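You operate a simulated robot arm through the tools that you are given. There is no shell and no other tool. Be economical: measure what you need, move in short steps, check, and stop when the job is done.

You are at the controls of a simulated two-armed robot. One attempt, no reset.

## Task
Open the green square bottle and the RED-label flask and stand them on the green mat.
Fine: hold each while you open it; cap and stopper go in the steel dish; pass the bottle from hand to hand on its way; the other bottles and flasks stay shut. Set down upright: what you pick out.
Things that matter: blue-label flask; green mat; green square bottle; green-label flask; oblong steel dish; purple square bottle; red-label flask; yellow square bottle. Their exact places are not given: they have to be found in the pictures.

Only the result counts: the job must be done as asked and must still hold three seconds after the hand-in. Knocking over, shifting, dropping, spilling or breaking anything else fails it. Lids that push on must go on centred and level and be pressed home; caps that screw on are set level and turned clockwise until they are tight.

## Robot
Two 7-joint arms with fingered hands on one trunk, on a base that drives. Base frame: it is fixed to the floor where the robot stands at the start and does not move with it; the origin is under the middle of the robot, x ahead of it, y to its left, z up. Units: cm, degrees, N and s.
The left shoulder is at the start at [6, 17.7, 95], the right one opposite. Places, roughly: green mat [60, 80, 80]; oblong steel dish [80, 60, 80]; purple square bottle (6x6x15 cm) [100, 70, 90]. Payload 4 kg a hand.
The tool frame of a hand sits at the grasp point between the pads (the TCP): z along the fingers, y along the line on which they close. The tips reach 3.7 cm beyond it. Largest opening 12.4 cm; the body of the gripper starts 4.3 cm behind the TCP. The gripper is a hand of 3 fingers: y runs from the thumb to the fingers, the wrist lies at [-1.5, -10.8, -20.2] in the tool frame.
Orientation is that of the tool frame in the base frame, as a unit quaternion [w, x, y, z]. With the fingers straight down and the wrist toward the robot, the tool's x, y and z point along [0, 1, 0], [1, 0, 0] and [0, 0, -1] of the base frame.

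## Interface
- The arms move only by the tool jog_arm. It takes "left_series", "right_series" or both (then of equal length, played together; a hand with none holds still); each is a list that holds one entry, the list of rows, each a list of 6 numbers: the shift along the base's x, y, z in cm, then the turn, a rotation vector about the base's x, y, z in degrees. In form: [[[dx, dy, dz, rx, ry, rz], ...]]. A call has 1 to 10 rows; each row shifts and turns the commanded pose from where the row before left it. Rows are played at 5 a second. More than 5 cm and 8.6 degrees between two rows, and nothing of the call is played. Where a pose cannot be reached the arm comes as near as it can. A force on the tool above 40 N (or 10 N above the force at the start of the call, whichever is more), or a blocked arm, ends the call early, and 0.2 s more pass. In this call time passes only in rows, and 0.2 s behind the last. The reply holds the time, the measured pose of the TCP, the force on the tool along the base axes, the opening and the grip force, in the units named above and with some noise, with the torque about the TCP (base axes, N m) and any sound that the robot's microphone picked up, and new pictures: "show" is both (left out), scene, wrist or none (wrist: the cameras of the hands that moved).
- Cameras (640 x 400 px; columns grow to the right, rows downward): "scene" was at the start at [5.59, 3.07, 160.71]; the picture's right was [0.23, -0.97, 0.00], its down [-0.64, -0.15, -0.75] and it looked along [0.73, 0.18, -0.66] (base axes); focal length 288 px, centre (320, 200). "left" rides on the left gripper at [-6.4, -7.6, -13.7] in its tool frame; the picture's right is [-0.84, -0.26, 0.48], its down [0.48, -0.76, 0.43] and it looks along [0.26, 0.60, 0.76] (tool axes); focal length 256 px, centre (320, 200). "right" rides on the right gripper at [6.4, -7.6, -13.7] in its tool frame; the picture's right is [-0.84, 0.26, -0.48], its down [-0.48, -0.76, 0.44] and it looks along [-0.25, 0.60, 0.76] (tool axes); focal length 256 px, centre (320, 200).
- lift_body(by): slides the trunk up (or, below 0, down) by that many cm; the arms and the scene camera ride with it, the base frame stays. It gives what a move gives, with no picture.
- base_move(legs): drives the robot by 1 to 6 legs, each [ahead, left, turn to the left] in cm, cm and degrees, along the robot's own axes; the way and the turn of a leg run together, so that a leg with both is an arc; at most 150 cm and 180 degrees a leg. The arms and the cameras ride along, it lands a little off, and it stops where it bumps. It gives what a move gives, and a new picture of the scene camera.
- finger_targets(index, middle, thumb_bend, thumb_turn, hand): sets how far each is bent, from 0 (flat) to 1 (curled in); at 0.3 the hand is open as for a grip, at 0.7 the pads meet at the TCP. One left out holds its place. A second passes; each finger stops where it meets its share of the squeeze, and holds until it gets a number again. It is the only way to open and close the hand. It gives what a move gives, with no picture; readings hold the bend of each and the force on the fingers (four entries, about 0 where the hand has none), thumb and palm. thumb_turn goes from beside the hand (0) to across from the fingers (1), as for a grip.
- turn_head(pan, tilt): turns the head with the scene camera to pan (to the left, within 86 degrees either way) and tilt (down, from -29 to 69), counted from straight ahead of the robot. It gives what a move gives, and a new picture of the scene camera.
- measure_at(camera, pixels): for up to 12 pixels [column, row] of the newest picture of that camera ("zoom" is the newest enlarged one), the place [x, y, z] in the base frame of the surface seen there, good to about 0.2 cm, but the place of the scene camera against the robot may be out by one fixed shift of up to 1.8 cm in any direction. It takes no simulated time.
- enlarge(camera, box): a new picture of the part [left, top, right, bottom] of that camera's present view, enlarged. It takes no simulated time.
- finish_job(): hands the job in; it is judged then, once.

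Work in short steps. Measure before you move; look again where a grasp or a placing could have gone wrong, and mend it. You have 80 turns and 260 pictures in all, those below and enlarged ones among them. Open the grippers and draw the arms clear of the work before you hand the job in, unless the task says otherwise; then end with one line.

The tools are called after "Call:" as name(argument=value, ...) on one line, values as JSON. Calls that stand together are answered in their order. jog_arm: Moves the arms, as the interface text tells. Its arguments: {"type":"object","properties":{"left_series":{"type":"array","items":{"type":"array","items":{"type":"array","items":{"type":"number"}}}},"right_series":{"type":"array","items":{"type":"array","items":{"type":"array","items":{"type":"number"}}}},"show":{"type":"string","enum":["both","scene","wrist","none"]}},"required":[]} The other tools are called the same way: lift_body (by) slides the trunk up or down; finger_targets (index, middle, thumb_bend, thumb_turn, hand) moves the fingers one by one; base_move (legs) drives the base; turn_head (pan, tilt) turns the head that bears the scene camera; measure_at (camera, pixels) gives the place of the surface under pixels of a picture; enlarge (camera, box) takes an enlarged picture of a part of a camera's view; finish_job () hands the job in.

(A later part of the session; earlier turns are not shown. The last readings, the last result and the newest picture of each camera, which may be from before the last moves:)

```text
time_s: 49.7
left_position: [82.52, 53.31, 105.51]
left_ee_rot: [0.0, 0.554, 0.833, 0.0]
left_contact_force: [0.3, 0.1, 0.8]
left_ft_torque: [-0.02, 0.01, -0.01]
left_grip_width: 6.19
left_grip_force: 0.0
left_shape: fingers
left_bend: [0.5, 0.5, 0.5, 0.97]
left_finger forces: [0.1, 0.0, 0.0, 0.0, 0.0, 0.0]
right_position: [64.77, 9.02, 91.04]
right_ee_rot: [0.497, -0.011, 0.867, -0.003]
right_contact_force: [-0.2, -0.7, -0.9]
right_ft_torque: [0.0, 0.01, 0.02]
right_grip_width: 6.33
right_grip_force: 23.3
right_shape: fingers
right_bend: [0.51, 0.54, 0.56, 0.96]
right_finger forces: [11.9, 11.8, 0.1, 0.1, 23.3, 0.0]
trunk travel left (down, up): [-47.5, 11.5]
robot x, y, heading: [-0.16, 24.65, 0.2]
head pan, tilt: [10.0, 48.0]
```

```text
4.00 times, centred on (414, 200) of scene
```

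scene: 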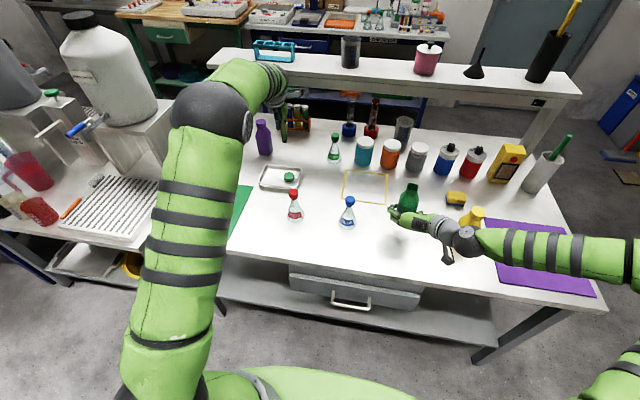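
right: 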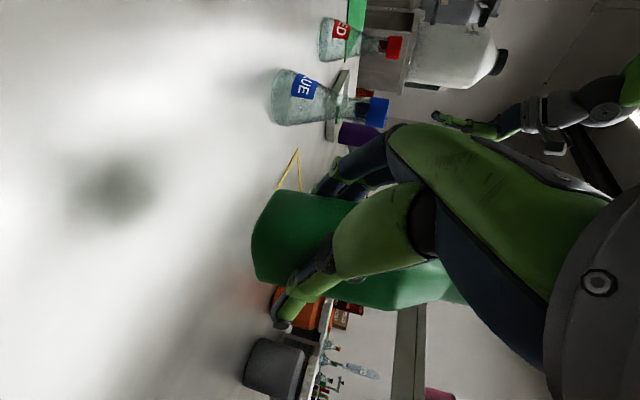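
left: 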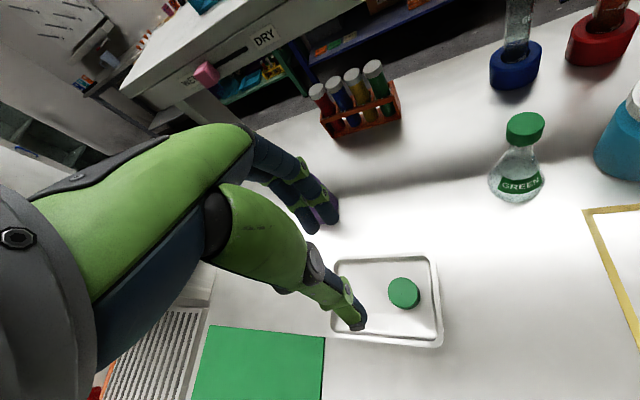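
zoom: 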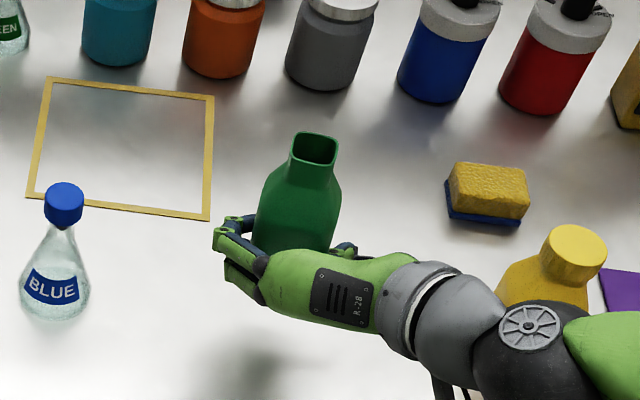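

The bottle is held level in the air; its neck is square. I measure the mouth and neck in the zoom.

Call:
measure_at(camera="zoom", pixels=[[293, 152], [330, 165], [310, 165], [338, 150], [300, 132], [290, 172], [310, 180], [268, 195], [335, 182], [322, 215], [240, 222]])

Call:
measure_at(camera="right", pixels=[[255, 220], [300, 210], [375, 290], [420, 295], [455, 290], [340, 200]])

```text
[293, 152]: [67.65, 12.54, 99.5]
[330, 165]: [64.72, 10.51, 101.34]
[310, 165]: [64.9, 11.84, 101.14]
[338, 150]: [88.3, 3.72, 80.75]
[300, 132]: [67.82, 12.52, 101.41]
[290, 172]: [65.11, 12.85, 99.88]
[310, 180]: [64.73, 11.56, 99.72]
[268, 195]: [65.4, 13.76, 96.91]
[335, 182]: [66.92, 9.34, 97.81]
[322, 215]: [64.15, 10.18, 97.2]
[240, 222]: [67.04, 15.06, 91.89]
```

```text
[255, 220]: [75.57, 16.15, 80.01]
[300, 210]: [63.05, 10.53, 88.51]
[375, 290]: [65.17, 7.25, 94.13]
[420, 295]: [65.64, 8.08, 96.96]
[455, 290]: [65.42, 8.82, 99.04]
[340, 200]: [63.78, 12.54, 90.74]
```

Neck centre is about (66.1, 10.1), top z≈100.6 (wrist frame). I bring the left hand above it, closing along y, and look.

Call:
jog_arm(left_series=[[[0, 0, 4.5, 0, 0, -8], [0, 0, 4.5, 0, 0, -8], [0, 0, 4.5, 0, 0, -8], [-1.5, -4, 0, 0, 0, -8], [-1.5, -4, 0, 0, 0, -8], [-1.5, -4, 0, 0, 0, -8], [-1.5, -4, 0, 0, 0, -8], [-1.5, -4, 0, 0, 0, -8], [-1.5, -4, 0, 0, 0, -8], [-1.5, -4, 0, 0, 0, -8]]], show="none")

Call:
finger_targets(hand="left", index=0.42, middle=0.42, thumb_bend=0.42)

Call:
jog_arm(left_series=[[[-1.42, -3.74, 0, 0, 0, -8.15], [-1.42, -3.74, 0, 0, 0, -8.15], [-1.42, -3.74, 0, 0, 0, -8.15], [-1.42, -3.74, 0, 0, 0, -8.15], [0, 0, -4, 0, 0, 0], [0, 0, -4, 0, 0, 0]]], show="both")

Call:
enlarge(camera="left", box=[300, 200, 460, 320])

```text
time_s: 51.9
left_position: [72.11, 25.17, 118.87]
left_ee_rot: [0.0, 0.96, 0.28, -0.001]
left_contact_force: [-0.2, 0.0, 0.1]
left_ft_torque: [0.02, 0.0, 0.01]
left_grip_width: 6.19
left_grip_force: 0.1
left_shape: fingers
left_bend: [0.5, 0.5, 0.5, 0.98]
left_finger forces: [0.1, 0.0, 0.0, 0.1, 0.0, 0.0]
right_position: [64.74, 9.08, 90.9]
right_ee_rot: [0.498, -0.012, 0.867, -0.004]
right_contact_force: [0.4, -0.1, -0.4]
right_ft_torque: [0.01, -0.01, 0.0]
right_grip_width: 6.32
right_grip_force: 23.7
right_shape: fingers
right_bend: [0.51, 0.54, 0.56, 0.96]
right_finger forces: [11.9, 12.0, 0.0, 0.0, 23.3, 0.0]
trunk travel left (down, up): [-47.5, 11.5]
robot x, y, heading: [0.18, 24.73, 0.1]
head pan, tilt: [10.0, 48.0]
```

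```text
time_s: 52.9
left_position: [71.92, 25.15, 118.83]
left_ee_rot: [0.0, 0.96, 0.282, 0.0]
left_contact_force: [-0.3, -0.9, 0.0]
left_ft_torque: [-0.01, 0.02, 0.02]
left_grip_width: 8.68
left_grip_force: 0.1
left_shape: fingers
left_bend: [0.42, 0.42, 0.42, 0.98]
left_finger forces: [0.1, 0.1, 0.0, 0.0, 0.0, 0.0]
right_position: [64.65, 9.16, 90.94]
right_ee_rot: [0.497, -0.012, 0.867, -0.005]
right_contact_force: [0.7, 1.5, 0.4]
right_ft_torque: [-0.02, 0.03, 0.01]
right_grip_width: 6.36
right_grip_force: 23.4
right_shape: fingers
right_bend: [0.51, 0.54, 0.56, 0.96]
right_finger forces: [11.9, 12.0, 0.1, 0.0, 23.3, 0.0]
trunk travel left (down, up): [-47.5, 11.5]
robot x, y, heading: [-0.09, 24.94, 0.1]
head pan, tilt: [10.0, 48.0]
```

```text
time_s: 54.3
left_position: [66.33, 10.24, 110.92]
left_ee_rot: [0.0, 1.0, 0.0, 0.0]
left_contact_force: [-0.8, 0.3, 0.4]
left_ft_torque: [0.01, -0.03, -0.02]
left_grip_width: 8.72
left_grip_force: 0.2
left_shape: fingers
left_bend: [0.42, 0.42, 0.42, 0.98]
left_finger forces: [0.1, 0.0, 0.0, 0.1, 0.0, 0.0]
right_position: [64.75, 9.09, 90.93]
right_ee_rot: [0.498, -0.011, 0.867, -0.004]
right_contact_force: [-1.0, 0.1, -0.6]
right_ft_torque: [-0.03, 0.01, 0.01]
right_grip_width: 6.32
right_grip_force: 23.3
right_shape: fingers
right_bend: [0.51, 0.54, 0.56, 0.96]
right_finger forces: [11.9, 12.0, 0.0, 0.1, 23.2, 0.0]
trunk travel left (down, up): [-47.5, 11.5]
robot x, y, heading: [-0.42, 24.77, 0.0]
head pan, tilt: [10.0, 48.0]
```

scene: 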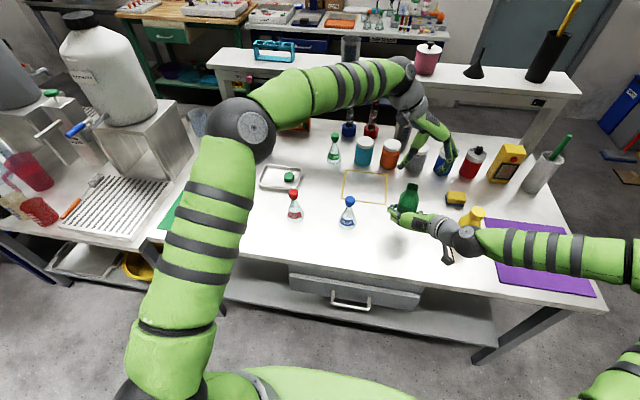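
left: 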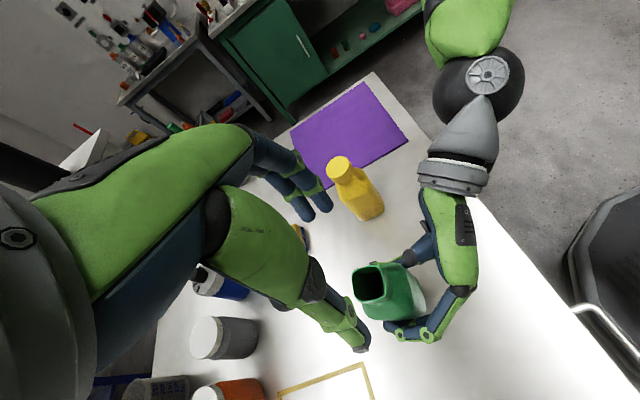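

```text
3.33 times, centred on (380, 260) of left
```

zoom: 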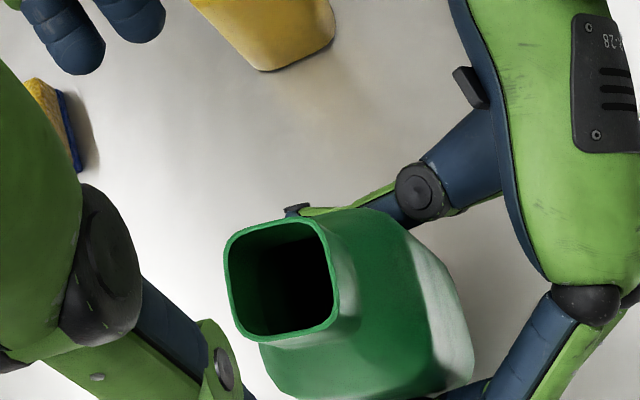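

Now I measure the mouth rim from the left wrist camera, where the neck is plainly square.

Call:
measure_at(camera="zoom", pixels=[[232, 240], [315, 224], [332, 318], [244, 333], [228, 285], [334, 270], [270, 224], [290, 333], [350, 300]])

```text
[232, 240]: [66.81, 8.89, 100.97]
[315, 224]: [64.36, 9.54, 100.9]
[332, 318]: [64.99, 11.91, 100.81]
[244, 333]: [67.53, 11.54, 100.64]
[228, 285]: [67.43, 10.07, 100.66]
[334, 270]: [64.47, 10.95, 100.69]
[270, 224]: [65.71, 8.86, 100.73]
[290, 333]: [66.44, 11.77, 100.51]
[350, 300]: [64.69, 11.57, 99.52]
```

The neck centre is (65.95, 10.35), top 100.75, and it is yawed about −15°. I turn the left hand by −15°, centre it, and descend to TCP z≈101.3, then close.

Call:
jog_arm(left_series=[[[-0.1, 0.15, -1.6, 0, 0, -7.5], [-0.1, 0.15, -2, 0, 0, -7.5], [0, 0, -2, 0, 0, 0], [0, 0, -2, 0, 0, 0], [0, 0, -2, 0, 0, 0]]], show="none")

Call:
finger_targets(hand="left", index=0.68, middle=0.68, thumb_bend=0.68)

Call:
enlarge(camera="left", box=[240, 180, 400, 280])

Call:
enlarge(camera="scene", box=[366, 150, 462, 210])

```text
time_s: 55.5
left_position: [66.07, 10.48, 101.4]
left_ee_rot: [0.0, 0.992, -0.129, 0.0]
left_contact_force: [-0.3, -0.3, -0.4]
left_ft_torque: [0.01, -0.02, 0.0]
left_grip_width: 8.69
left_grip_force: 0.1
left_shape: fingers
left_bend: [0.42, 0.42, 0.42, 0.98]
left_finger forces: [0.1, 0.1, 0.0, 0.1, 0.1, 0.0]
right_position: [64.76, 9.07, 90.9]
right_ee_rot: [0.497, -0.011, 0.868, -0.005]
right_contact_force: [0.6, 0.6, 0.6]
right_ft_torque: [0.0, 0.03, 0.03]
right_grip_width: 6.31
right_grip_force: 23.6
right_shape: fingers
right_bend: [0.51, 0.54, 0.56, 0.96]
right_finger forces: [11.8, 11.9, 0.0, 0.0, 23.2, 0.0]
trunk travel left (down, up): [-47.5, 11.5]
robot x, y, heading: [-0.4, 24.76, 0.4]
head pan, tilt: [10.0, 48.0]
```

```text
time_s: 56.5
left_position: [66.05, 10.52, 101.37]
left_ee_rot: [0.0, 0.991, -0.131, 0.0]
left_contact_force: [-0.5, -4.2, 1.7]
left_ft_torque: [-0.92, 0.22, -0.1]
left_grip_width: 3.85
left_grip_force: 21.2
left_shape: fingers
left_bend: [0.59, 0.59, 0.62, 0.97]
left_finger forces: [10.5, 13.5, 0.0, 0.1, 18.1, 0.0]
right_position: [64.68, 9.13, 90.9]
right_ee_rot: [0.498, -0.011, 0.867, -0.005]
right_contact_force: [0.1, 3.3, -2.0]
right_ft_torque: [0.43, -0.14, 0.16]
right_grip_width: 6.37
right_grip_force: 24.4
right_shape: fingers
right_bend: [0.51, 0.54, 0.56, 0.95]
right_finger forces: [15.0, 11.9, 0.0, 0.1, 22.2, 0.0]
trunk travel left (down, up): [-47.5, 11.5]
robot x, y, heading: [-0.26, 25.09, 0.2]
head pan, tilt: [10.0, 48.0]
```

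```text
4.00 times, centred on (320, 230) of left
```

zoom: 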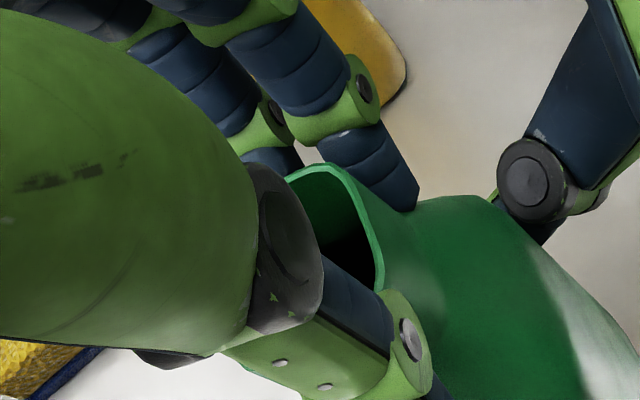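

```text
6.67 times, centred on (414, 180) of scene
```

zoom: 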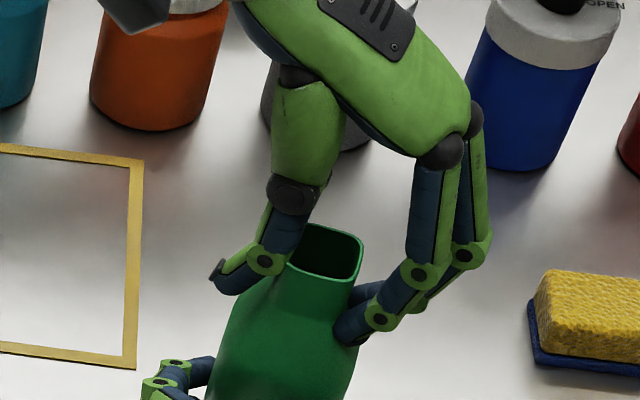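

All three left fingers hold the neck (10/13/18 N). I open the right hand to complete the pass and check the bottle.

Call:
finger_targets(hand="right", index=0.3, middle=0.3, thumb_bend=0.3)

Call:
jog_arm(left_series=[[[0, 0, 0, 0, 0, 0]]], show="both")

Call:
enlarge(camera="scene", box=[350, 150, 478, 230])

```text
time_s: 57.5
left_position: [66.17, 10.42, 101.4]
left_ee_rot: [0.001, 0.992, -0.129, 0.0]
left_contact_force: [-0.3, -1.5, -1.3]
left_ft_torque: [-0.16, 0.08, 0.0]
left_grip_width: 2.71
left_grip_force: 13.2
left_shape: fingers
left_bend: [0.62, 0.62, 0.65, 0.97]
left_finger forces: [7.7, 6.8, 0.0, 0.0, 11.7, 0.0]
right_position: [64.71, 8.97, 90.84]
right_ee_rot: [0.498, -0.011, 0.867, -0.004]
right_contact_force: [0.1, 1.5, 1.0]
right_ft_torque: [0.09, -0.04, -0.03]
right_grip_width: 12.46
right_grip_force: 0.3
right_shape: fingers
right_bend: [0.29, 0.3, 0.3, 0.97]
right_finger forces: [1.2, 0.1, 0.0, 0.0, 0.0, 0.0]
trunk travel left (down, up): [-47.5, 11.5]
robot x, y, heading: [-0.01, 24.62, 0.2]
head pan, tilt: [10.0, 48.0]
```

```text
time_s: 57.9
left_position: [66.14, 10.52, 101.41]
left_ee_rot: [0.001, 0.991, -0.13, 0.0]
left_contact_force: [-0.9, -0.8, -1.5]
left_ft_torque: [-0.16, 0.05, -0.01]
left_grip_width: 2.72
left_grip_force: 12.8
left_shape: fingers
left_bend: [0.62, 0.62, 0.65, 0.97]
left_finger forces: [7.8, 6.8, 0.0, 0.0, 11.7, 0.1]
right_position: [64.83, 9.0, 90.89]
right_ee_rot: [0.497, -0.012, 0.867, -0.003]
right_contact_force: [1.1, 0.1, 0.9]
right_ft_torque: [0.07, -0.02, 0.0]
right_grip_width: 12.48
right_grip_force: 0.3
right_shape: fingers
right_bend: [0.29, 0.3, 0.3, 0.97]
right_finger forces: [1.0, 0.1, 0.0, 0.0, 0.0, 0.0]
trunk travel left (down, up): [-47.5, 11.5]
robot x, y, heading: [-0.06, 24.47, 0.3]
head pan, tilt: [10.0, 48.0]
```

scene: 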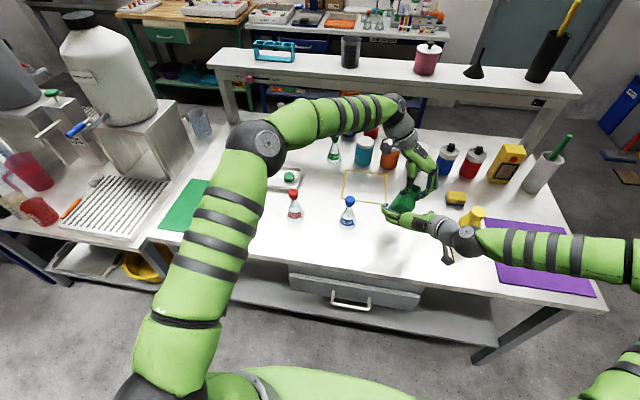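
left: 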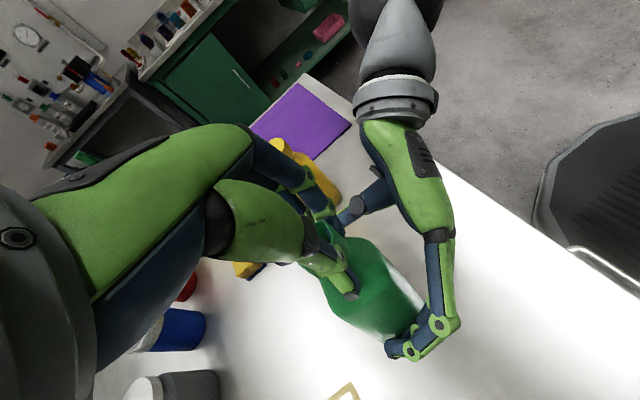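

```text
5.00 times, centred on (414, 190) of scene
```

zoom: 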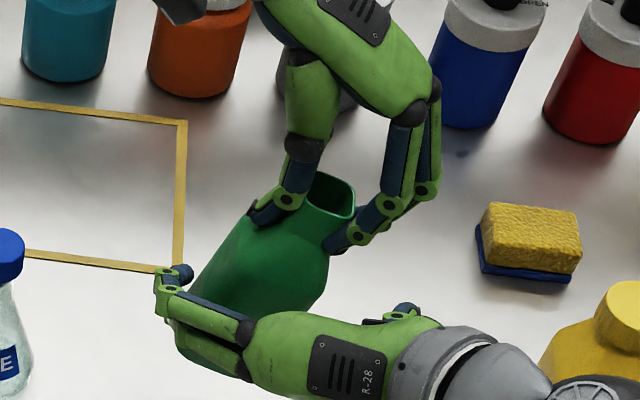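

The bottle tilted in the left hand's neck grip (it leans on the right index). I close the right hand again at once to bring it back upright.

Call:
finger_targets(hand="right", index=0.51, middle=0.53, thumb_bend=0.62)

Call:
jog_arm(left_series=[[[0, 0, 0, 0, 0, 0]]], show="wrist")

Call:
enlarge(camera="scene", box=[350, 150, 478, 230])

```text
time_s: 58.9
left_position: [65.95, 10.49, 101.35]
left_ee_rot: [0.0, 0.992, -0.13, 0.001]
left_contact_force: [-0.7, 0.1, 1.4]
left_ft_torque: [-0.22, 0.17, -0.11]
left_grip_width: 2.53
left_grip_force: 13.0
left_shape: fingers
left_bend: [0.62, 0.61, 0.65, 0.97]
left_finger forces: [7.1, 7.5, 0.0, 0.0, 11.0, 0.0]
right_position: [64.77, 9.18, 90.89]
right_ee_rot: [0.498, -0.012, 0.867, -0.004]
right_contact_force: [1.7, 0.8, -0.5]
right_ft_torque: [0.12, 0.02, 0.07]
right_grip_width: 6.46
right_grip_force: 13.8
right_shape: fingers
right_bend: [0.46, 0.49, 0.58, 0.97]
right_finger forces: [8.1, 5.8, 0.1, 0.0, 13.6, 0.2]
trunk travel left (down, up): [-47.5, 11.5]
robot x, y, heading: [0.01, 24.94, 0.2]
head pan, tilt: [10.0, 48.0]
```

```text
time_s: 59.3
left_position: [66.13, 10.58, 101.38]
left_ee_rot: [0.001, 0.992, -0.13, 0.0]
left_contact_force: [-1.3, -0.3, 2.6]
left_ft_torque: [-0.21, 0.17, -0.08]
left_grip_width: 2.51
left_grip_force: 12.7
left_shape: fingers
left_bend: [0.62, 0.61, 0.65, 0.97]
left_finger forces: [7.0, 7.5, 0.0, 0.0, 11.2, 0.1]
right_position: [64.76, 9.16, 91.01]
right_ee_rot: [0.498, -0.011, 0.867, -0.004]
right_contact_force: [2.3, 0.7, -2.4]
right_ft_torque: [0.09, -0.03, 0.08]
right_grip_width: 6.45
right_grip_force: 14.3
right_shape: fingers
right_bend: [0.46, 0.49, 0.58, 0.97]
right_finger forces: [8.1, 6.0, 0.0, 0.0, 13.5, 0.0]
trunk travel left (down, up): [-47.5, 11.5]
robot x, y, heading: [-0.16, 24.77, 0.4]
head pan, tilt: [10.0, 48.0]
```

left: 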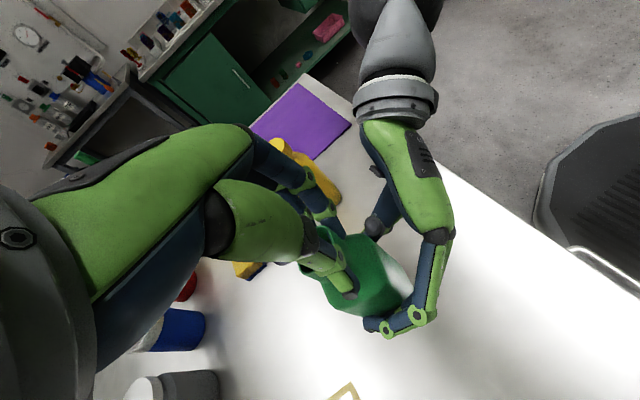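

```text
5.00 times, centred on (414, 190) of scene
```

zoom: 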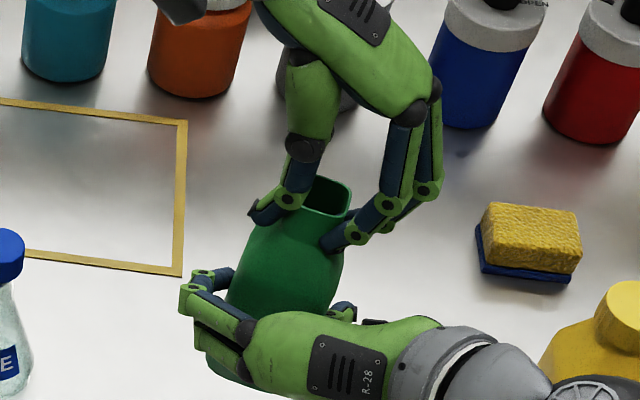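

Better; I tighten the right hand fully to square the bottle up in its grip.

Call:
finger_targets(hand="right", index=0.62, middle=0.62, thumb_bend=0.62)

Call:
enlarge(camera="scene", box=[350, 150, 478, 230])

Call:
enlarge(camera="right", box=[160, 100, 560, 350])

```text
time_s: 60.3
left_position: [65.9, 10.5, 101.45]
left_ee_rot: [0.0, 0.992, -0.13, 0.0]
left_contact_force: [-1.0, -1.9, 1.4]
left_ft_torque: [-0.4, 0.16, -0.07]
left_grip_width: 2.52
left_grip_force: 14.3
left_shape: fingers
left_bend: [0.62, 0.61, 0.65, 0.97]
left_finger forces: [8.0, 9.2, 0.0, 0.1, 9.9, 0.1]
right_position: [64.84, 9.07, 91.01]
right_ee_rot: [0.498, -0.012, 0.867, -0.004]
right_contact_force: [1.7, 2.6, 0.1]
right_ft_torque: [0.1, -0.07, 0.06]
right_grip_width: 6.41
right_grip_force: 20.9
right_shape: fingers
right_bend: [0.48, 0.52, 0.57, 0.96]
right_finger forces: [12.3, 9.6, 0.0, 0.1, 20.1, 0.0]
trunk travel left (down, up): [-47.5, 11.5]
robot x, y, heading: [0.05, 24.63, 0.4]
head pan, tilt: [10.0, 48.0]
```

```text
5.00 times, centred on (414, 190) of scene
```

zoom: 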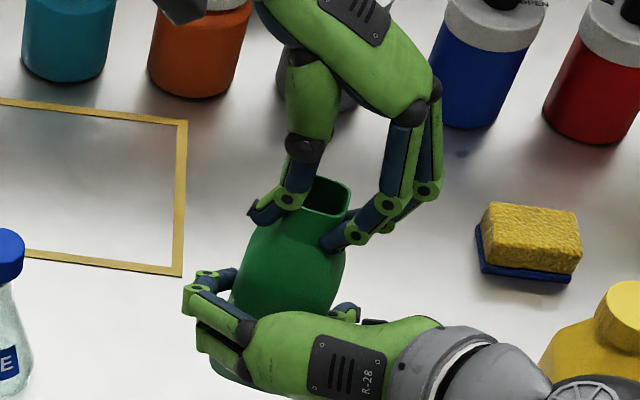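

```text
1.60 times, centred on (360, 225) of right
```

zoom: 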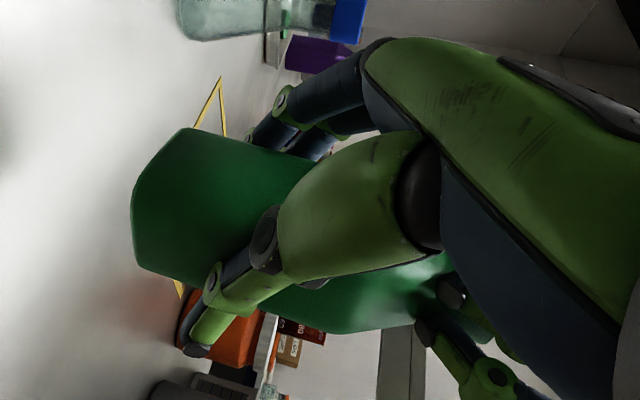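

The bottle still leans a few degrees in the right grip, and the neck grip is poor. I release the left hand and raise it, then set the bottle back on its spot with the right hand to right it.

Call:
finger_targets(hand="left", index=0.4, middle=0.4, thumb_bend=0.4)

Call:
jog_arm(left_series=[[[0, 0, 2, 0, 0, 0], [0, 0, 4, 0, 0, 0], [0, 0, 4, 0, 0, 0], [0, 2, 2, 0, 0, 0]]], show="both")

Call:
enlarge(camera="scene", box=[350, 150, 478, 230])

Call:
enlarge(camera="left", box=[280, 180, 480, 330])

```text
time_s: 61.3
left_position: [66.1, 10.53, 101.47]
left_ee_rot: [0.0, 0.992, -0.129, 0.0]
left_contact_force: [0.3, 0.6, -0.8]
left_ft_torque: [-0.04, 0.01, 0.01]
left_grip_width: 9.33
left_grip_force: 0.0
left_shape: fingers
left_bend: [0.4, 0.4, 0.4, 0.97]
left_finger forces: [0.0, 0.0, 0.0, 0.0, 0.1, 0.0]
right_position: [64.7, 9.1, 90.94]
right_ee_rot: [0.499, -0.011, 0.867, -0.004]
right_contact_force: [-0.1, 0.2, -0.4]
right_ft_torque: [-0.05, -0.02, -0.01]
right_grip_width: 6.43
right_grip_force: 21.9
right_shape: fingers
right_bend: [0.48, 0.53, 0.57, 0.96]
right_finger forces: [11.8, 9.5, 0.0, 0.1, 21.4, 0.1]
trunk travel left (down, up): [-47.5, 11.5]
robot x, y, heading: [0.02, 24.94, 0.3]
head pan, tilt: [10.0, 48.0]
```

```text
time_s: 62.3
left_position: [66.31, 12.65, 113.17]
left_ee_rot: [-0.001, 0.992, -0.129, 0.0]
left_contact_force: [1.0, -0.1, 0.0]
left_ft_torque: [-0.01, 0.02, 0.05]
left_grip_width: 9.33
left_grip_force: 0.0
left_shape: fingers
left_bend: [0.4, 0.4, 0.4, 0.98]
left_finger forces: [0.0, 0.1, 0.0, 0.0, 0.0, 0.0]
right_position: [64.75, 9.02, 90.87]
right_ee_rot: [0.498, -0.012, 0.867, -0.005]
right_contact_force: [-1.1, 0.6, -0.5]
right_ft_torque: [-0.03, -0.01, -0.01]
right_grip_width: 6.44
right_grip_force: 21.1
right_shape: fingers
right_bend: [0.48, 0.53, 0.57, 0.96]
right_finger forces: [11.7, 9.5, 0.0, 0.0, 21.5, 0.0]
trunk travel left (down, up): [-47.5, 11.5]
robot x, y, heading: [0.06, 24.62, 0.1]
head pan, tilt: [10.0, 48.0]
```

scene: 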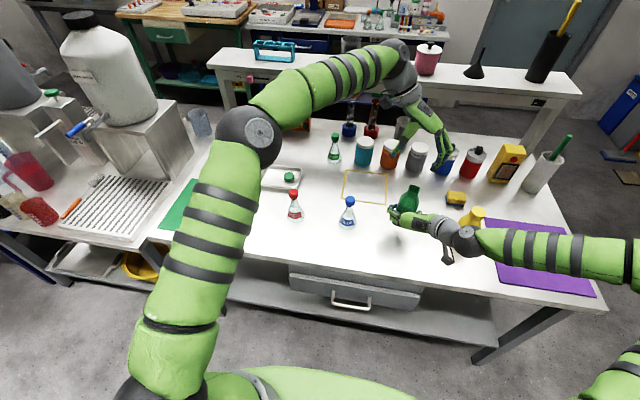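
left: 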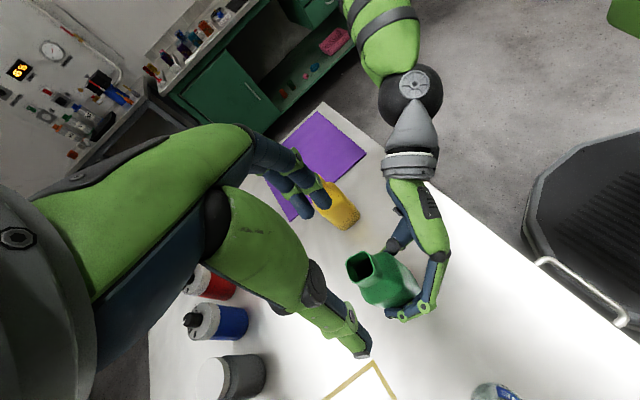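

```text
5.00 times, centred on (414, 190) of scene
```

zoom: 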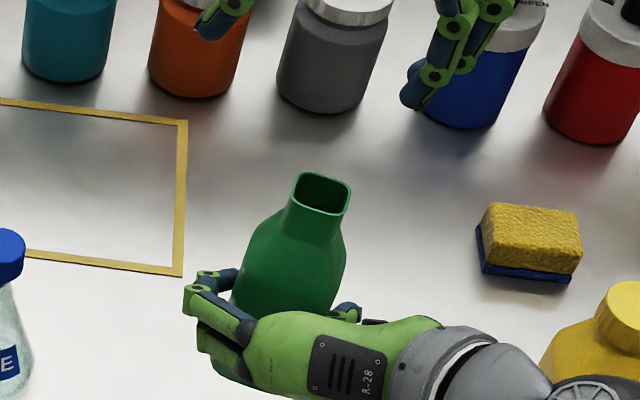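

```text
2.67 times, centred on (380, 255) of left
```

zoom: 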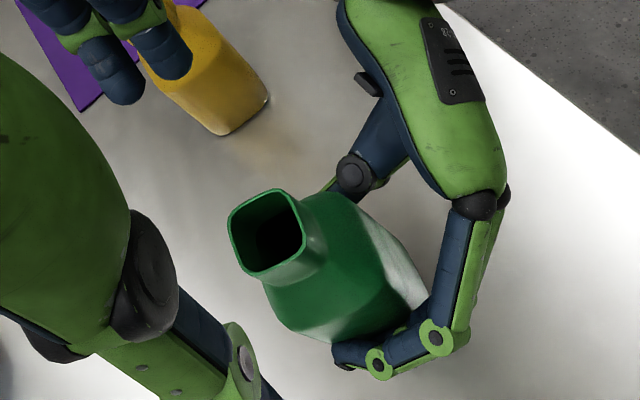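

It leans about 10° with the top toward −y. I lower it 5.2 cm first and read the force.

Call:
jog_arm(right_series=[[[0, 0, -2, 0, 0, 0], [0, 0, -2, 0, 0, 0], [0, 0, -1, 0, 0, 0]]], show="wrist")

Call:
enlarge(camera="scene", box=[350, 160, 478, 240])

```text
time_s: 63.1
left_position: [66.18, 12.57, 113.23]
left_ee_rot: [0.0, 0.992, -0.129, 0.001]
left_contact_force: [0.6, 1.4, -0.5]
left_ft_torque: [0.03, -0.01, -0.01]
left_grip_width: 9.33
left_grip_force: 0.0
left_shape: fingers
left_bend: [0.4, 0.4, 0.4, 0.98]
left_finger forces: [0.0, 0.1, 0.0, 0.0, 0.0, 0.0]
right_position: [64.8, 9.08, 85.9]
right_ee_rot: [0.497, -0.012, 0.868, -0.004]
right_contact_force: [-0.4, 0.1, 0.7]
right_ft_torque: [-0.02, -0.03, -0.03]
right_grip_width: 6.4
right_grip_force: 21.5
right_shape: fingers
right_bend: [0.48, 0.53, 0.57, 0.96]
right_finger forces: [11.6, 9.6, 0.0, 0.0, 21.6, 0.1]
trunk travel left (down, up): [-47.5, 11.5]
robot x, y, heading: [-0.09, 25.2, 0.2]
head pan, tilt: [10.0, 48.0]
```

right: 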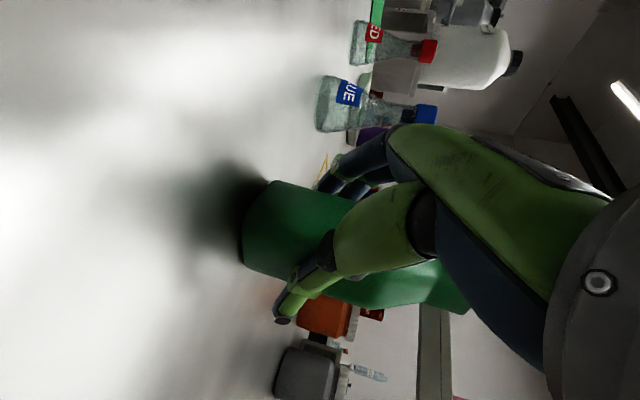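

```text
5.00 times, centred on (414, 200) of scene
```

zoom: 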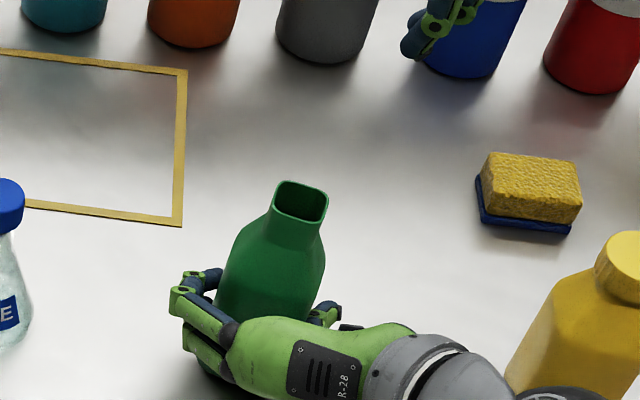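

No contact yet at 85.9. I lower 0.8 cm more, then relax the right grip so the bottle settles flat.

Call:
jog_arm(right_series=[[[0, 0, -0.4, 0, 0, 0], [0, 0, -0.4, 0, 0, 0]]], show="none")

Call:
finger_targets(hand="right", index=0.44, middle=0.46, thumb_bend=0.5)

Call:
enlarge(camera="scene", box=[350, 160, 478, 240])

Call:
enlarge(camera="left", box=[280, 180, 480, 330])

```text
time_s: 63.7
left_position: [66.14, 12.56, 113.48]
left_ee_rot: [0.001, 0.992, -0.129, 0.001]
left_contact_force: [-0.1, -0.3, -0.2]
left_ft_torque: [0.0, 0.01, 0.01]
left_grip_width: 9.32
left_grip_force: 0.1
left_shape: fingers
left_bend: [0.4, 0.4, 0.4, 0.98]
left_finger forces: [0.0, 0.0, 0.0, 0.0, 0.1, 0.0]
right_position: [64.63, 9.07, 85.52]
right_ee_rot: [0.501, -0.012, 0.865, -0.005]
right_contact_force: [-5.0, -0.1, 23.5]
right_ft_torque: [0.31, -0.44, -0.03]
right_grip_width: 6.44
right_grip_force: 22.5
right_shape: fingers
right_bend: [0.49, 0.52, 0.57, 0.99]
right_finger forces: [11.8, 9.8, 0.0, 0.1, 23.4, 0.0]
trunk travel left (down, up): [-47.5, 11.5]
robot x, y, heading: [0.21, 24.93, 0.5]
head pan, tilt: [10.0, 48.0]
```

```text
time_s: 64.7
left_position: [66.25, 12.55, 113.14]
left_ee_rot: [0.0, 0.992, -0.13, 0.0]
left_contact_force: [0.1, 0.1, -0.2]
left_ft_torque: [-0.02, 0.02, -0.02]
left_grip_width: 9.32
left_grip_force: 0.0
left_shape: fingers
left_bend: [0.4, 0.4, 0.4, 0.98]
left_finger forces: [0.0, 0.0, 0.1, 0.0, 0.0, 0.0]
right_position: [64.57, 9.04, 85.1]
right_ee_rot: [0.498, -0.011, 0.867, -0.004]
right_contact_force: [0.5, 0.6, 0.9]
right_ft_torque: [0.01, -0.02, -0.02]
right_grip_width: 7.19
right_grip_force: 0.1
right_shape: fingers
right_bend: [0.44, 0.46, 0.5, 0.98]
right_finger forces: [0.0, 0.1, 0.0, 0.0, 0.0, 0.0]
trunk travel left (down, up): [-47.5, 11.5]
robot x, y, heading: [0.02, 24.57, 0.2]
head pan, tilt: [10.0, 48.0]
```

```text
5.00 times, centred on (414, 200) of scene
```

zoom: 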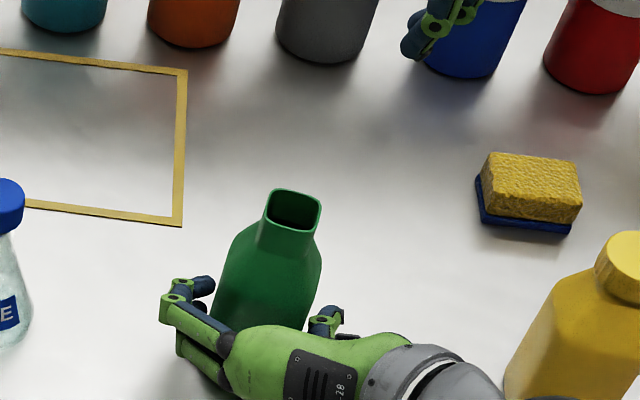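

```text
2.67 times, centred on (380, 255) of left
```

zoom: 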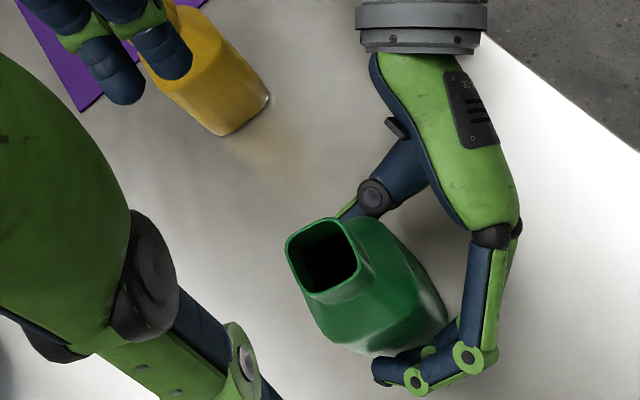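

It stands upright again with the right fingers loose. I measure mouth rim and body to get centre and yaw.

Call:
measure_at(camera="zoom", pixels=[[288, 240], [345, 220], [360, 278], [306, 296], [318, 322], [365, 350], [420, 345], [388, 235], [420, 275], [390, 372], [375, 193]])

Call:
measure_at(camera="scene", pixels=[[389, 218], [393, 217], [386, 224], [415, 223], [413, 208], [397, 217], [405, 215]])

```text
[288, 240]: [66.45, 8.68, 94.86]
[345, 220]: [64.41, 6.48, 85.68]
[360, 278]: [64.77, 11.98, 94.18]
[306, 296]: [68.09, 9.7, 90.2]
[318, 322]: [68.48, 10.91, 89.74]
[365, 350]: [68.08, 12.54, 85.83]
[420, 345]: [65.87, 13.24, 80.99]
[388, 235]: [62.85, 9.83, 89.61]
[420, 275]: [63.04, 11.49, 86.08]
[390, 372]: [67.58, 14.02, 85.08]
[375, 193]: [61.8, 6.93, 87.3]
```

```text
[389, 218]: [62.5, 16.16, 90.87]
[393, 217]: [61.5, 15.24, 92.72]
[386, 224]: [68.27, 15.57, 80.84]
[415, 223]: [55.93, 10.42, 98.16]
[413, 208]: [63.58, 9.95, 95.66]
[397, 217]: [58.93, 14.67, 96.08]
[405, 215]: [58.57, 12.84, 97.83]
```

The bottle is upright at roughly (66, 10.3); right fingertips top out near z 86, leaving the top of the body (87–90) free for the left hand. I re-close the right hand, lift only 1.5 cm, and look.

Call:
finger_targets(hand="right", index=0.62, middle=0.62, thumb_bend=0.62)

Call:
jog_arm(right_series=[[[0, 0, 0.5, 0, 0, 0], [0, 0, 1, 0, 0, 0]]], left_series=[[[0, -1, -1, 0, 0, 0], [0, -1, -1, 0, 0, 0]]], show="both")

Call:
enlarge(camera="left", box=[280, 180, 480, 330])

Call:
enlarge(camera="scene", box=[350, 160, 478, 240])

```text
time_s: 65.7
left_position: [66.27, 12.51, 113.28]
left_ee_rot: [0.001, 0.991, -0.13, 0.0]
left_contact_force: [0.1, -0.3, -0.1]
left_ft_torque: [-0.04, -0.03, 0.02]
left_grip_width: 9.29
left_grip_force: 0.1
left_shape: fingers
left_bend: [0.4, 0.4, 0.4, 0.98]
left_finger forces: [0.0, 0.0, 0.1, 0.0, 0.0, 0.0]
right_position: [64.68, 9.15, 85.25]
right_ee_rot: [0.498, -0.011, 0.867, -0.004]
right_contact_force: [0.3, 2.8, 7.2]
right_ft_torque: [0.32, -0.26, 0.05]
right_grip_width: 6.34
right_grip_force: 22.1
right_shape: fingers
right_bend: [0.49, 0.53, 0.56, 0.97]
right_finger forces: [13.4, 9.0, 0.0, 0.1, 21.8, 0.0]
trunk travel left (down, up): [-47.5, 11.5]
robot x, y, heading: [-0.24, 24.81, 0.5]
head pan, tilt: [10.0, 48.0]
```

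```text
time_s: 66.3
left_position: [66.11, 10.38, 111.32]
left_ee_rot: [0.0, 0.992, -0.13, -0.001]
left_contact_force: [0.8, -0.9, 0.3]
left_ft_torque: [0.02, -0.01, -0.02]
left_grip_width: 9.32
left_grip_force: 0.1
left_shape: fingers
left_bend: [0.4, 0.4, 0.4, 0.98]
left_finger forces: [0.1, 0.1, 0.0, 0.1, 0.0, 0.0]
right_position: [64.66, 9.12, 86.48]
right_ee_rot: [0.497, -0.011, 0.867, -0.005]
right_contact_force: [0.2, 1.2, -0.2]
right_ft_torque: [0.0, 0.01, -0.04]
right_grip_width: 6.3
right_grip_force: 21.8
right_shape: fingers
right_bend: [0.5, 0.54, 0.56, 0.97]
right_finger forces: [12.2, 9.0, 0.0, 0.0, 22.1, 0.1]
trunk travel left (down, up): [-47.5, 11.5]
robot x, y, heading: [0.44, 24.84, 0.1]
head pan, tilt: [10.0, 48.0]
```

scene: 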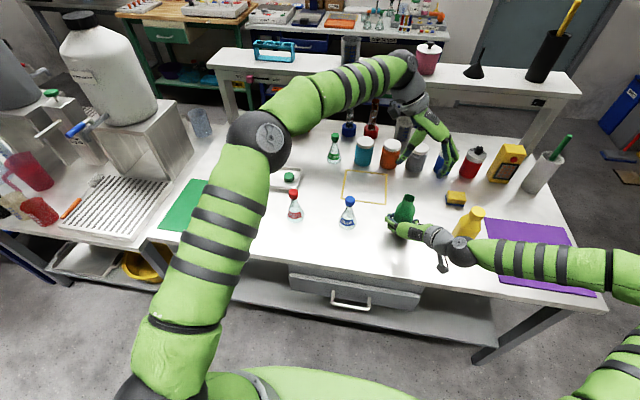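
right: 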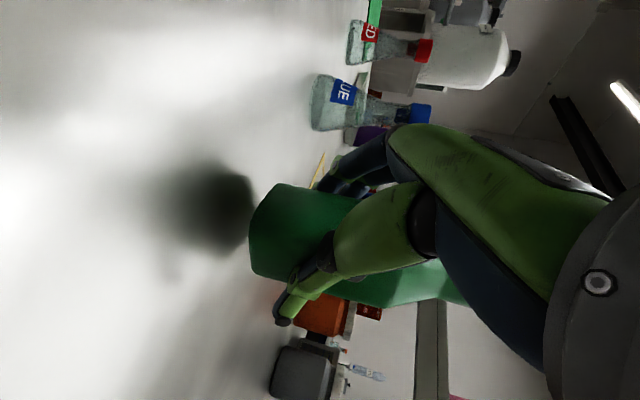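
left: 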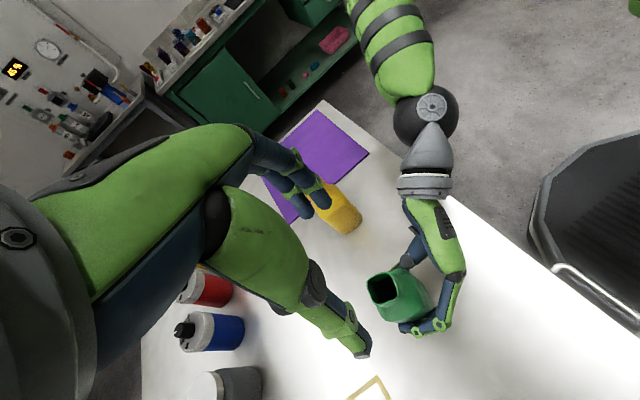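

```text
2.67 times, centred on (380, 255) of left
```

zoom: 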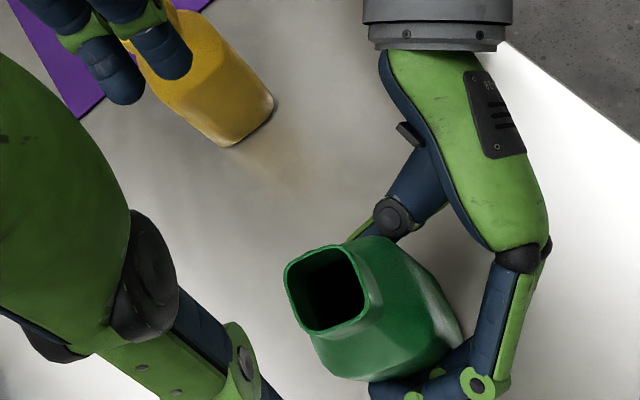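

```text
5.00 times, centred on (414, 200) of scene
```

zoom: 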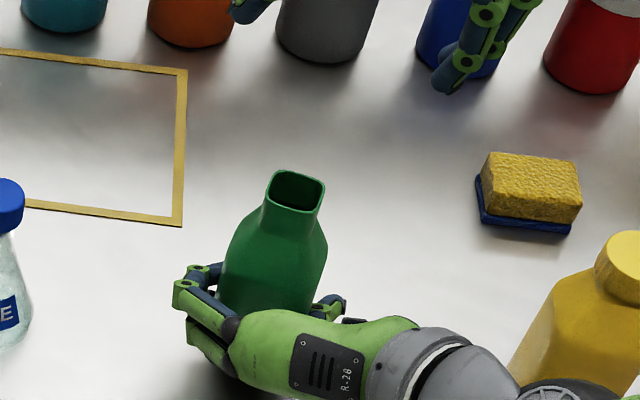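

I measure the mouth and body now.

Call:
measure_at(camera="left", pixels=[[368, 279], [388, 273], [395, 299], [375, 304], [366, 289], [390, 285], [378, 274], [383, 302], [401, 300], [408, 285], [390, 318]])

```text
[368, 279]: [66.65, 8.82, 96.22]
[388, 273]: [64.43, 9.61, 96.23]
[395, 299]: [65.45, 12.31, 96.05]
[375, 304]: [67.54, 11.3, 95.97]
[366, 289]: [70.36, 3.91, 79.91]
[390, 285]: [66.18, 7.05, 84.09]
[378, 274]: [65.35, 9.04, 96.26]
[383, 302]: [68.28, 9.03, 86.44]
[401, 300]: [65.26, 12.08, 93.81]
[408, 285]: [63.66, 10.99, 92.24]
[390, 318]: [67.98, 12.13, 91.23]
```

Mouth centre is (66.0, 10.5), top 96.2, yaw −20°. I descend the left hand deeper this time to TCP z≈92.4, so the fingertips close on the flat body sides at 88.6–91, above the right fingers.

Call:
finger_targets(hand="left", index=0.36, middle=0.36, thumb_bend=0.36)

Call:
jog_arm(left_series=[[[0.35, 0.17, -3, 0, 0, -5], [0, 0, -4, 0, 0, 0], [0, 0, -4, 0, 0, 0], [0, 0, -2, 0, 0, 0]]], show="both")

Call:
enlarge(camera="scene", box=[350, 160, 478, 240])

Call:
enlarge(camera="left", box=[260, 180, 460, 330])

```text
time_s: 67.3
left_position: [66.13, 10.46, 111.33]
left_ee_rot: [0.0, 0.992, -0.129, 0.0]
left_contact_force: [0.4, -0.3, 0.3]
left_ft_torque: [-0.02, -0.02, 0.04]
left_grip_width: 10.53
left_grip_force: 0.0
left_shape: fingers
left_bend: [0.36, 0.36, 0.36, 0.98]
left_finger forces: [0.0, 0.1, 0.1, 0.0, 0.0, 0.0]
right_position: [64.73, 9.15, 86.6]
right_ee_rot: [0.498, -0.011, 0.867, -0.004]
right_contact_force: [-0.1, 0.6, -0.7]
right_ft_torque: [0.03, -0.01, 0.01]
right_grip_width: 6.25
right_grip_force: 21.9
right_shape: fingers
right_bend: [0.5, 0.54, 0.56, 0.97]
right_finger forces: [12.0, 9.3, 0.0, 0.0, 22.0, 0.0]
trunk travel left (down, up): [-47.5, 11.5]
robot x, y, heading: [-0.1, 24.56, 0.3]
head pan, tilt: [10.0, 48.0]
```

```text
time_s: 68.3
left_position: [66.57, 10.89, 98.15]
left_ee_rot: [0.0, 0.985, -0.173, 0.0]
left_contact_force: [0.2, -0.6, 0.1]
left_ft_torque: [-0.03, -0.02, -0.01]
left_grip_width: 10.51
left_grip_force: 0.0
left_shape: fingers
left_bend: [0.36, 0.36, 0.36, 0.98]
left_finger forces: [0.0, 0.0, 0.1, 0.1, 0.0, 0.1]
right_position: [64.76, 9.21, 86.61]
right_ee_rot: [0.498, -0.011, 0.867, -0.004]
right_contact_force: [-0.9, 0.8, -0.7]
right_ft_torque: [-0.02, 0.01, 0.01]
right_grip_width: 6.27
right_grip_force: 21.5
right_shape: fingers
right_bend: [0.5, 0.54, 0.56, 0.97]
right_finger forces: [11.9, 9.3, 0.1, 0.1, 21.8, 0.1]
trunk travel left (down, up): [-47.5, 11.5]
robot x, y, heading: [-0.12, 24.6, 0.3]
head pan, tilt: [10.0, 48.0]
```

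scene: 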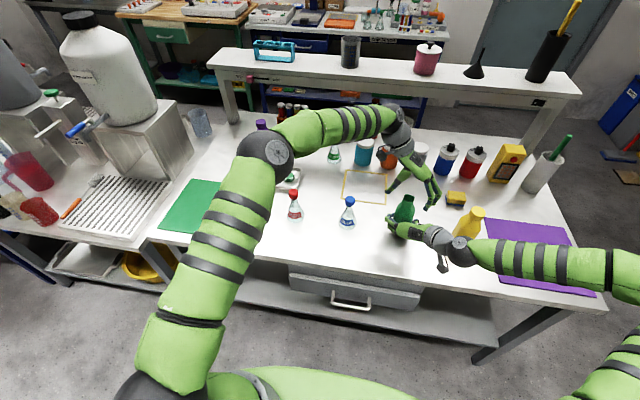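
left: 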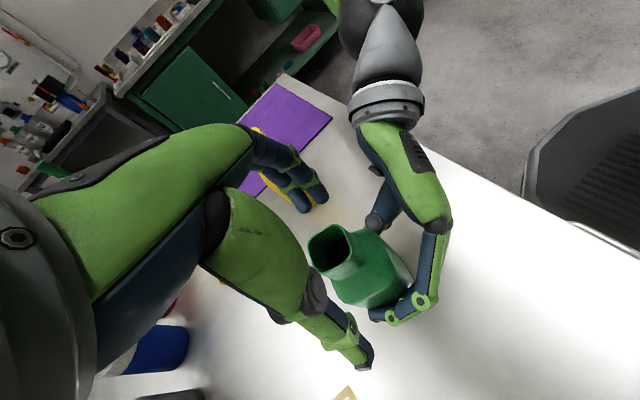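

```text
5.00 times, centred on (414, 200) of scene
```

zoom: 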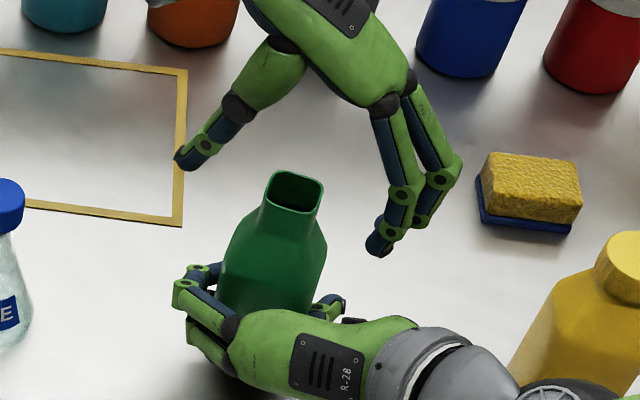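

```text
2.67 times, centred on (360, 255) of left
```

zoom: 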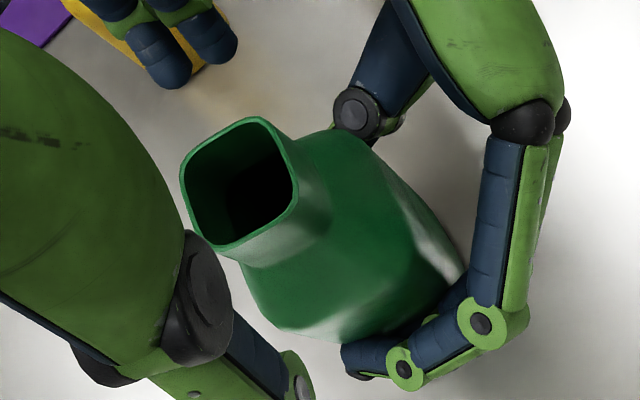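

Aligned with the bottle midway between thumb and fingers. I go down the last 5.7 cm and close.

Call:
jog_arm(left_series=[[[-0.1, -0.1, -2, 0, 0, 0], [0, 0, -2, 0, 0, 0], [0, 0, -1.7, 0, 0, 0]]], show="none")

Call:
finger_targets(hand="left", index=0.62, middle=0.62, thumb_bend=0.62)

Call:
enlarge(camera="scene", box=[350, 160, 478, 240])

Call:
enlarge(camera="left", box=[260, 180, 460, 330])

```text
time_s: 69.1
left_position: [66.63, 10.76, 92.62]
left_ee_rot: [0.0, 0.985, -0.173, -0.001]
left_contact_force: [-0.2, -0.4, -0.1]
left_ft_torque: [0.0, -0.03, 0.0]
left_grip_width: 10.53
left_grip_force: 0.1
left_shape: fingers
left_bend: [0.36, 0.36, 0.36, 0.98]
left_finger forces: [0.0, 0.0, 0.0, 0.1, 0.0, 0.1]
right_position: [64.6, 9.11, 86.56]
right_ee_rot: [0.498, -0.012, 0.867, -0.005]
right_contact_force: [-0.1, -0.2, -0.4]
right_ft_torque: [0.02, 0.01, 0.04]
right_grip_width: 6.27
right_grip_force: 20.8
right_shape: fingers
right_bend: [0.5, 0.54, 0.56, 0.97]
right_finger forces: [11.8, 9.5, 0.0, 0.1, 21.7, 0.1]
trunk travel left (down, up): [-47.5, 11.5]
robot x, y, heading: [-0.06, 24.88, 0.4]
head pan, tilt: [10.0, 48.0]
```

```text
time_s: 70.1
left_position: [66.49, 10.67, 92.64]
left_ee_rot: [0.0, 0.985, -0.174, 0.0]
left_contact_force: [0.7, -6.5, -0.8]
left_ft_torque: [-0.77, 0.09, 0.01]
left_grip_width: 6.26
left_grip_force: 21.8
left_shape: fingers
left_bend: [0.5, 0.52, 0.56, 0.97]
left_finger forces: [13.3, 11.6, 0.0, 0.1, 19.2, 0.0]
right_position: [64.72, 9.02, 86.55]
right_ee_rot: [0.498, -0.012, 0.867, -0.005]
right_contact_force: [-0.9, 6.7, 0.9]
right_ft_torque: [0.37, -0.1, 0.11]
right_grip_width: 6.27
right_grip_force: 22.2
right_shape: fingers
right_bend: [0.49, 0.54, 0.57, 0.96]
right_finger forces: [15.0, 9.7, 0.1, 0.0, 19.2, 0.0]
trunk travel left (down, up): [-47.5, 11.5]
robot x, y, heading: [0.37, 24.81, 0.4]
head pan, tilt: [10.0, 48.0]
```

```text
5.00 times, centred on (414, 200) of scene
```

zoom: 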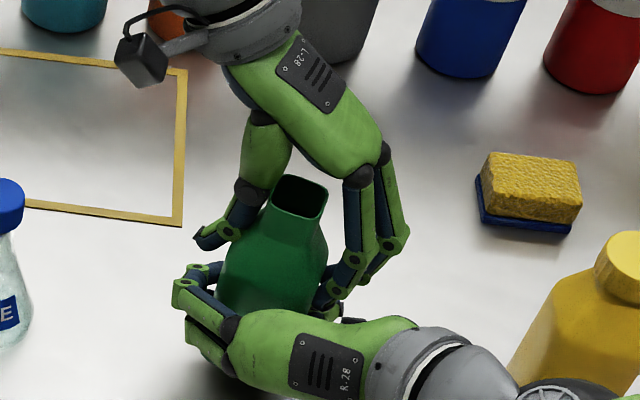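

```text
2.67 times, centred on (360, 255) of left
```

zoom: 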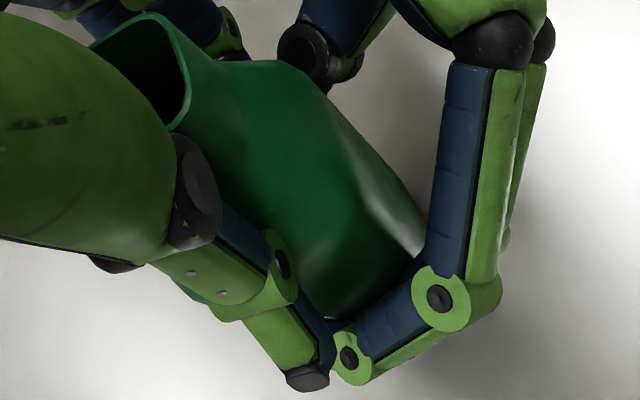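

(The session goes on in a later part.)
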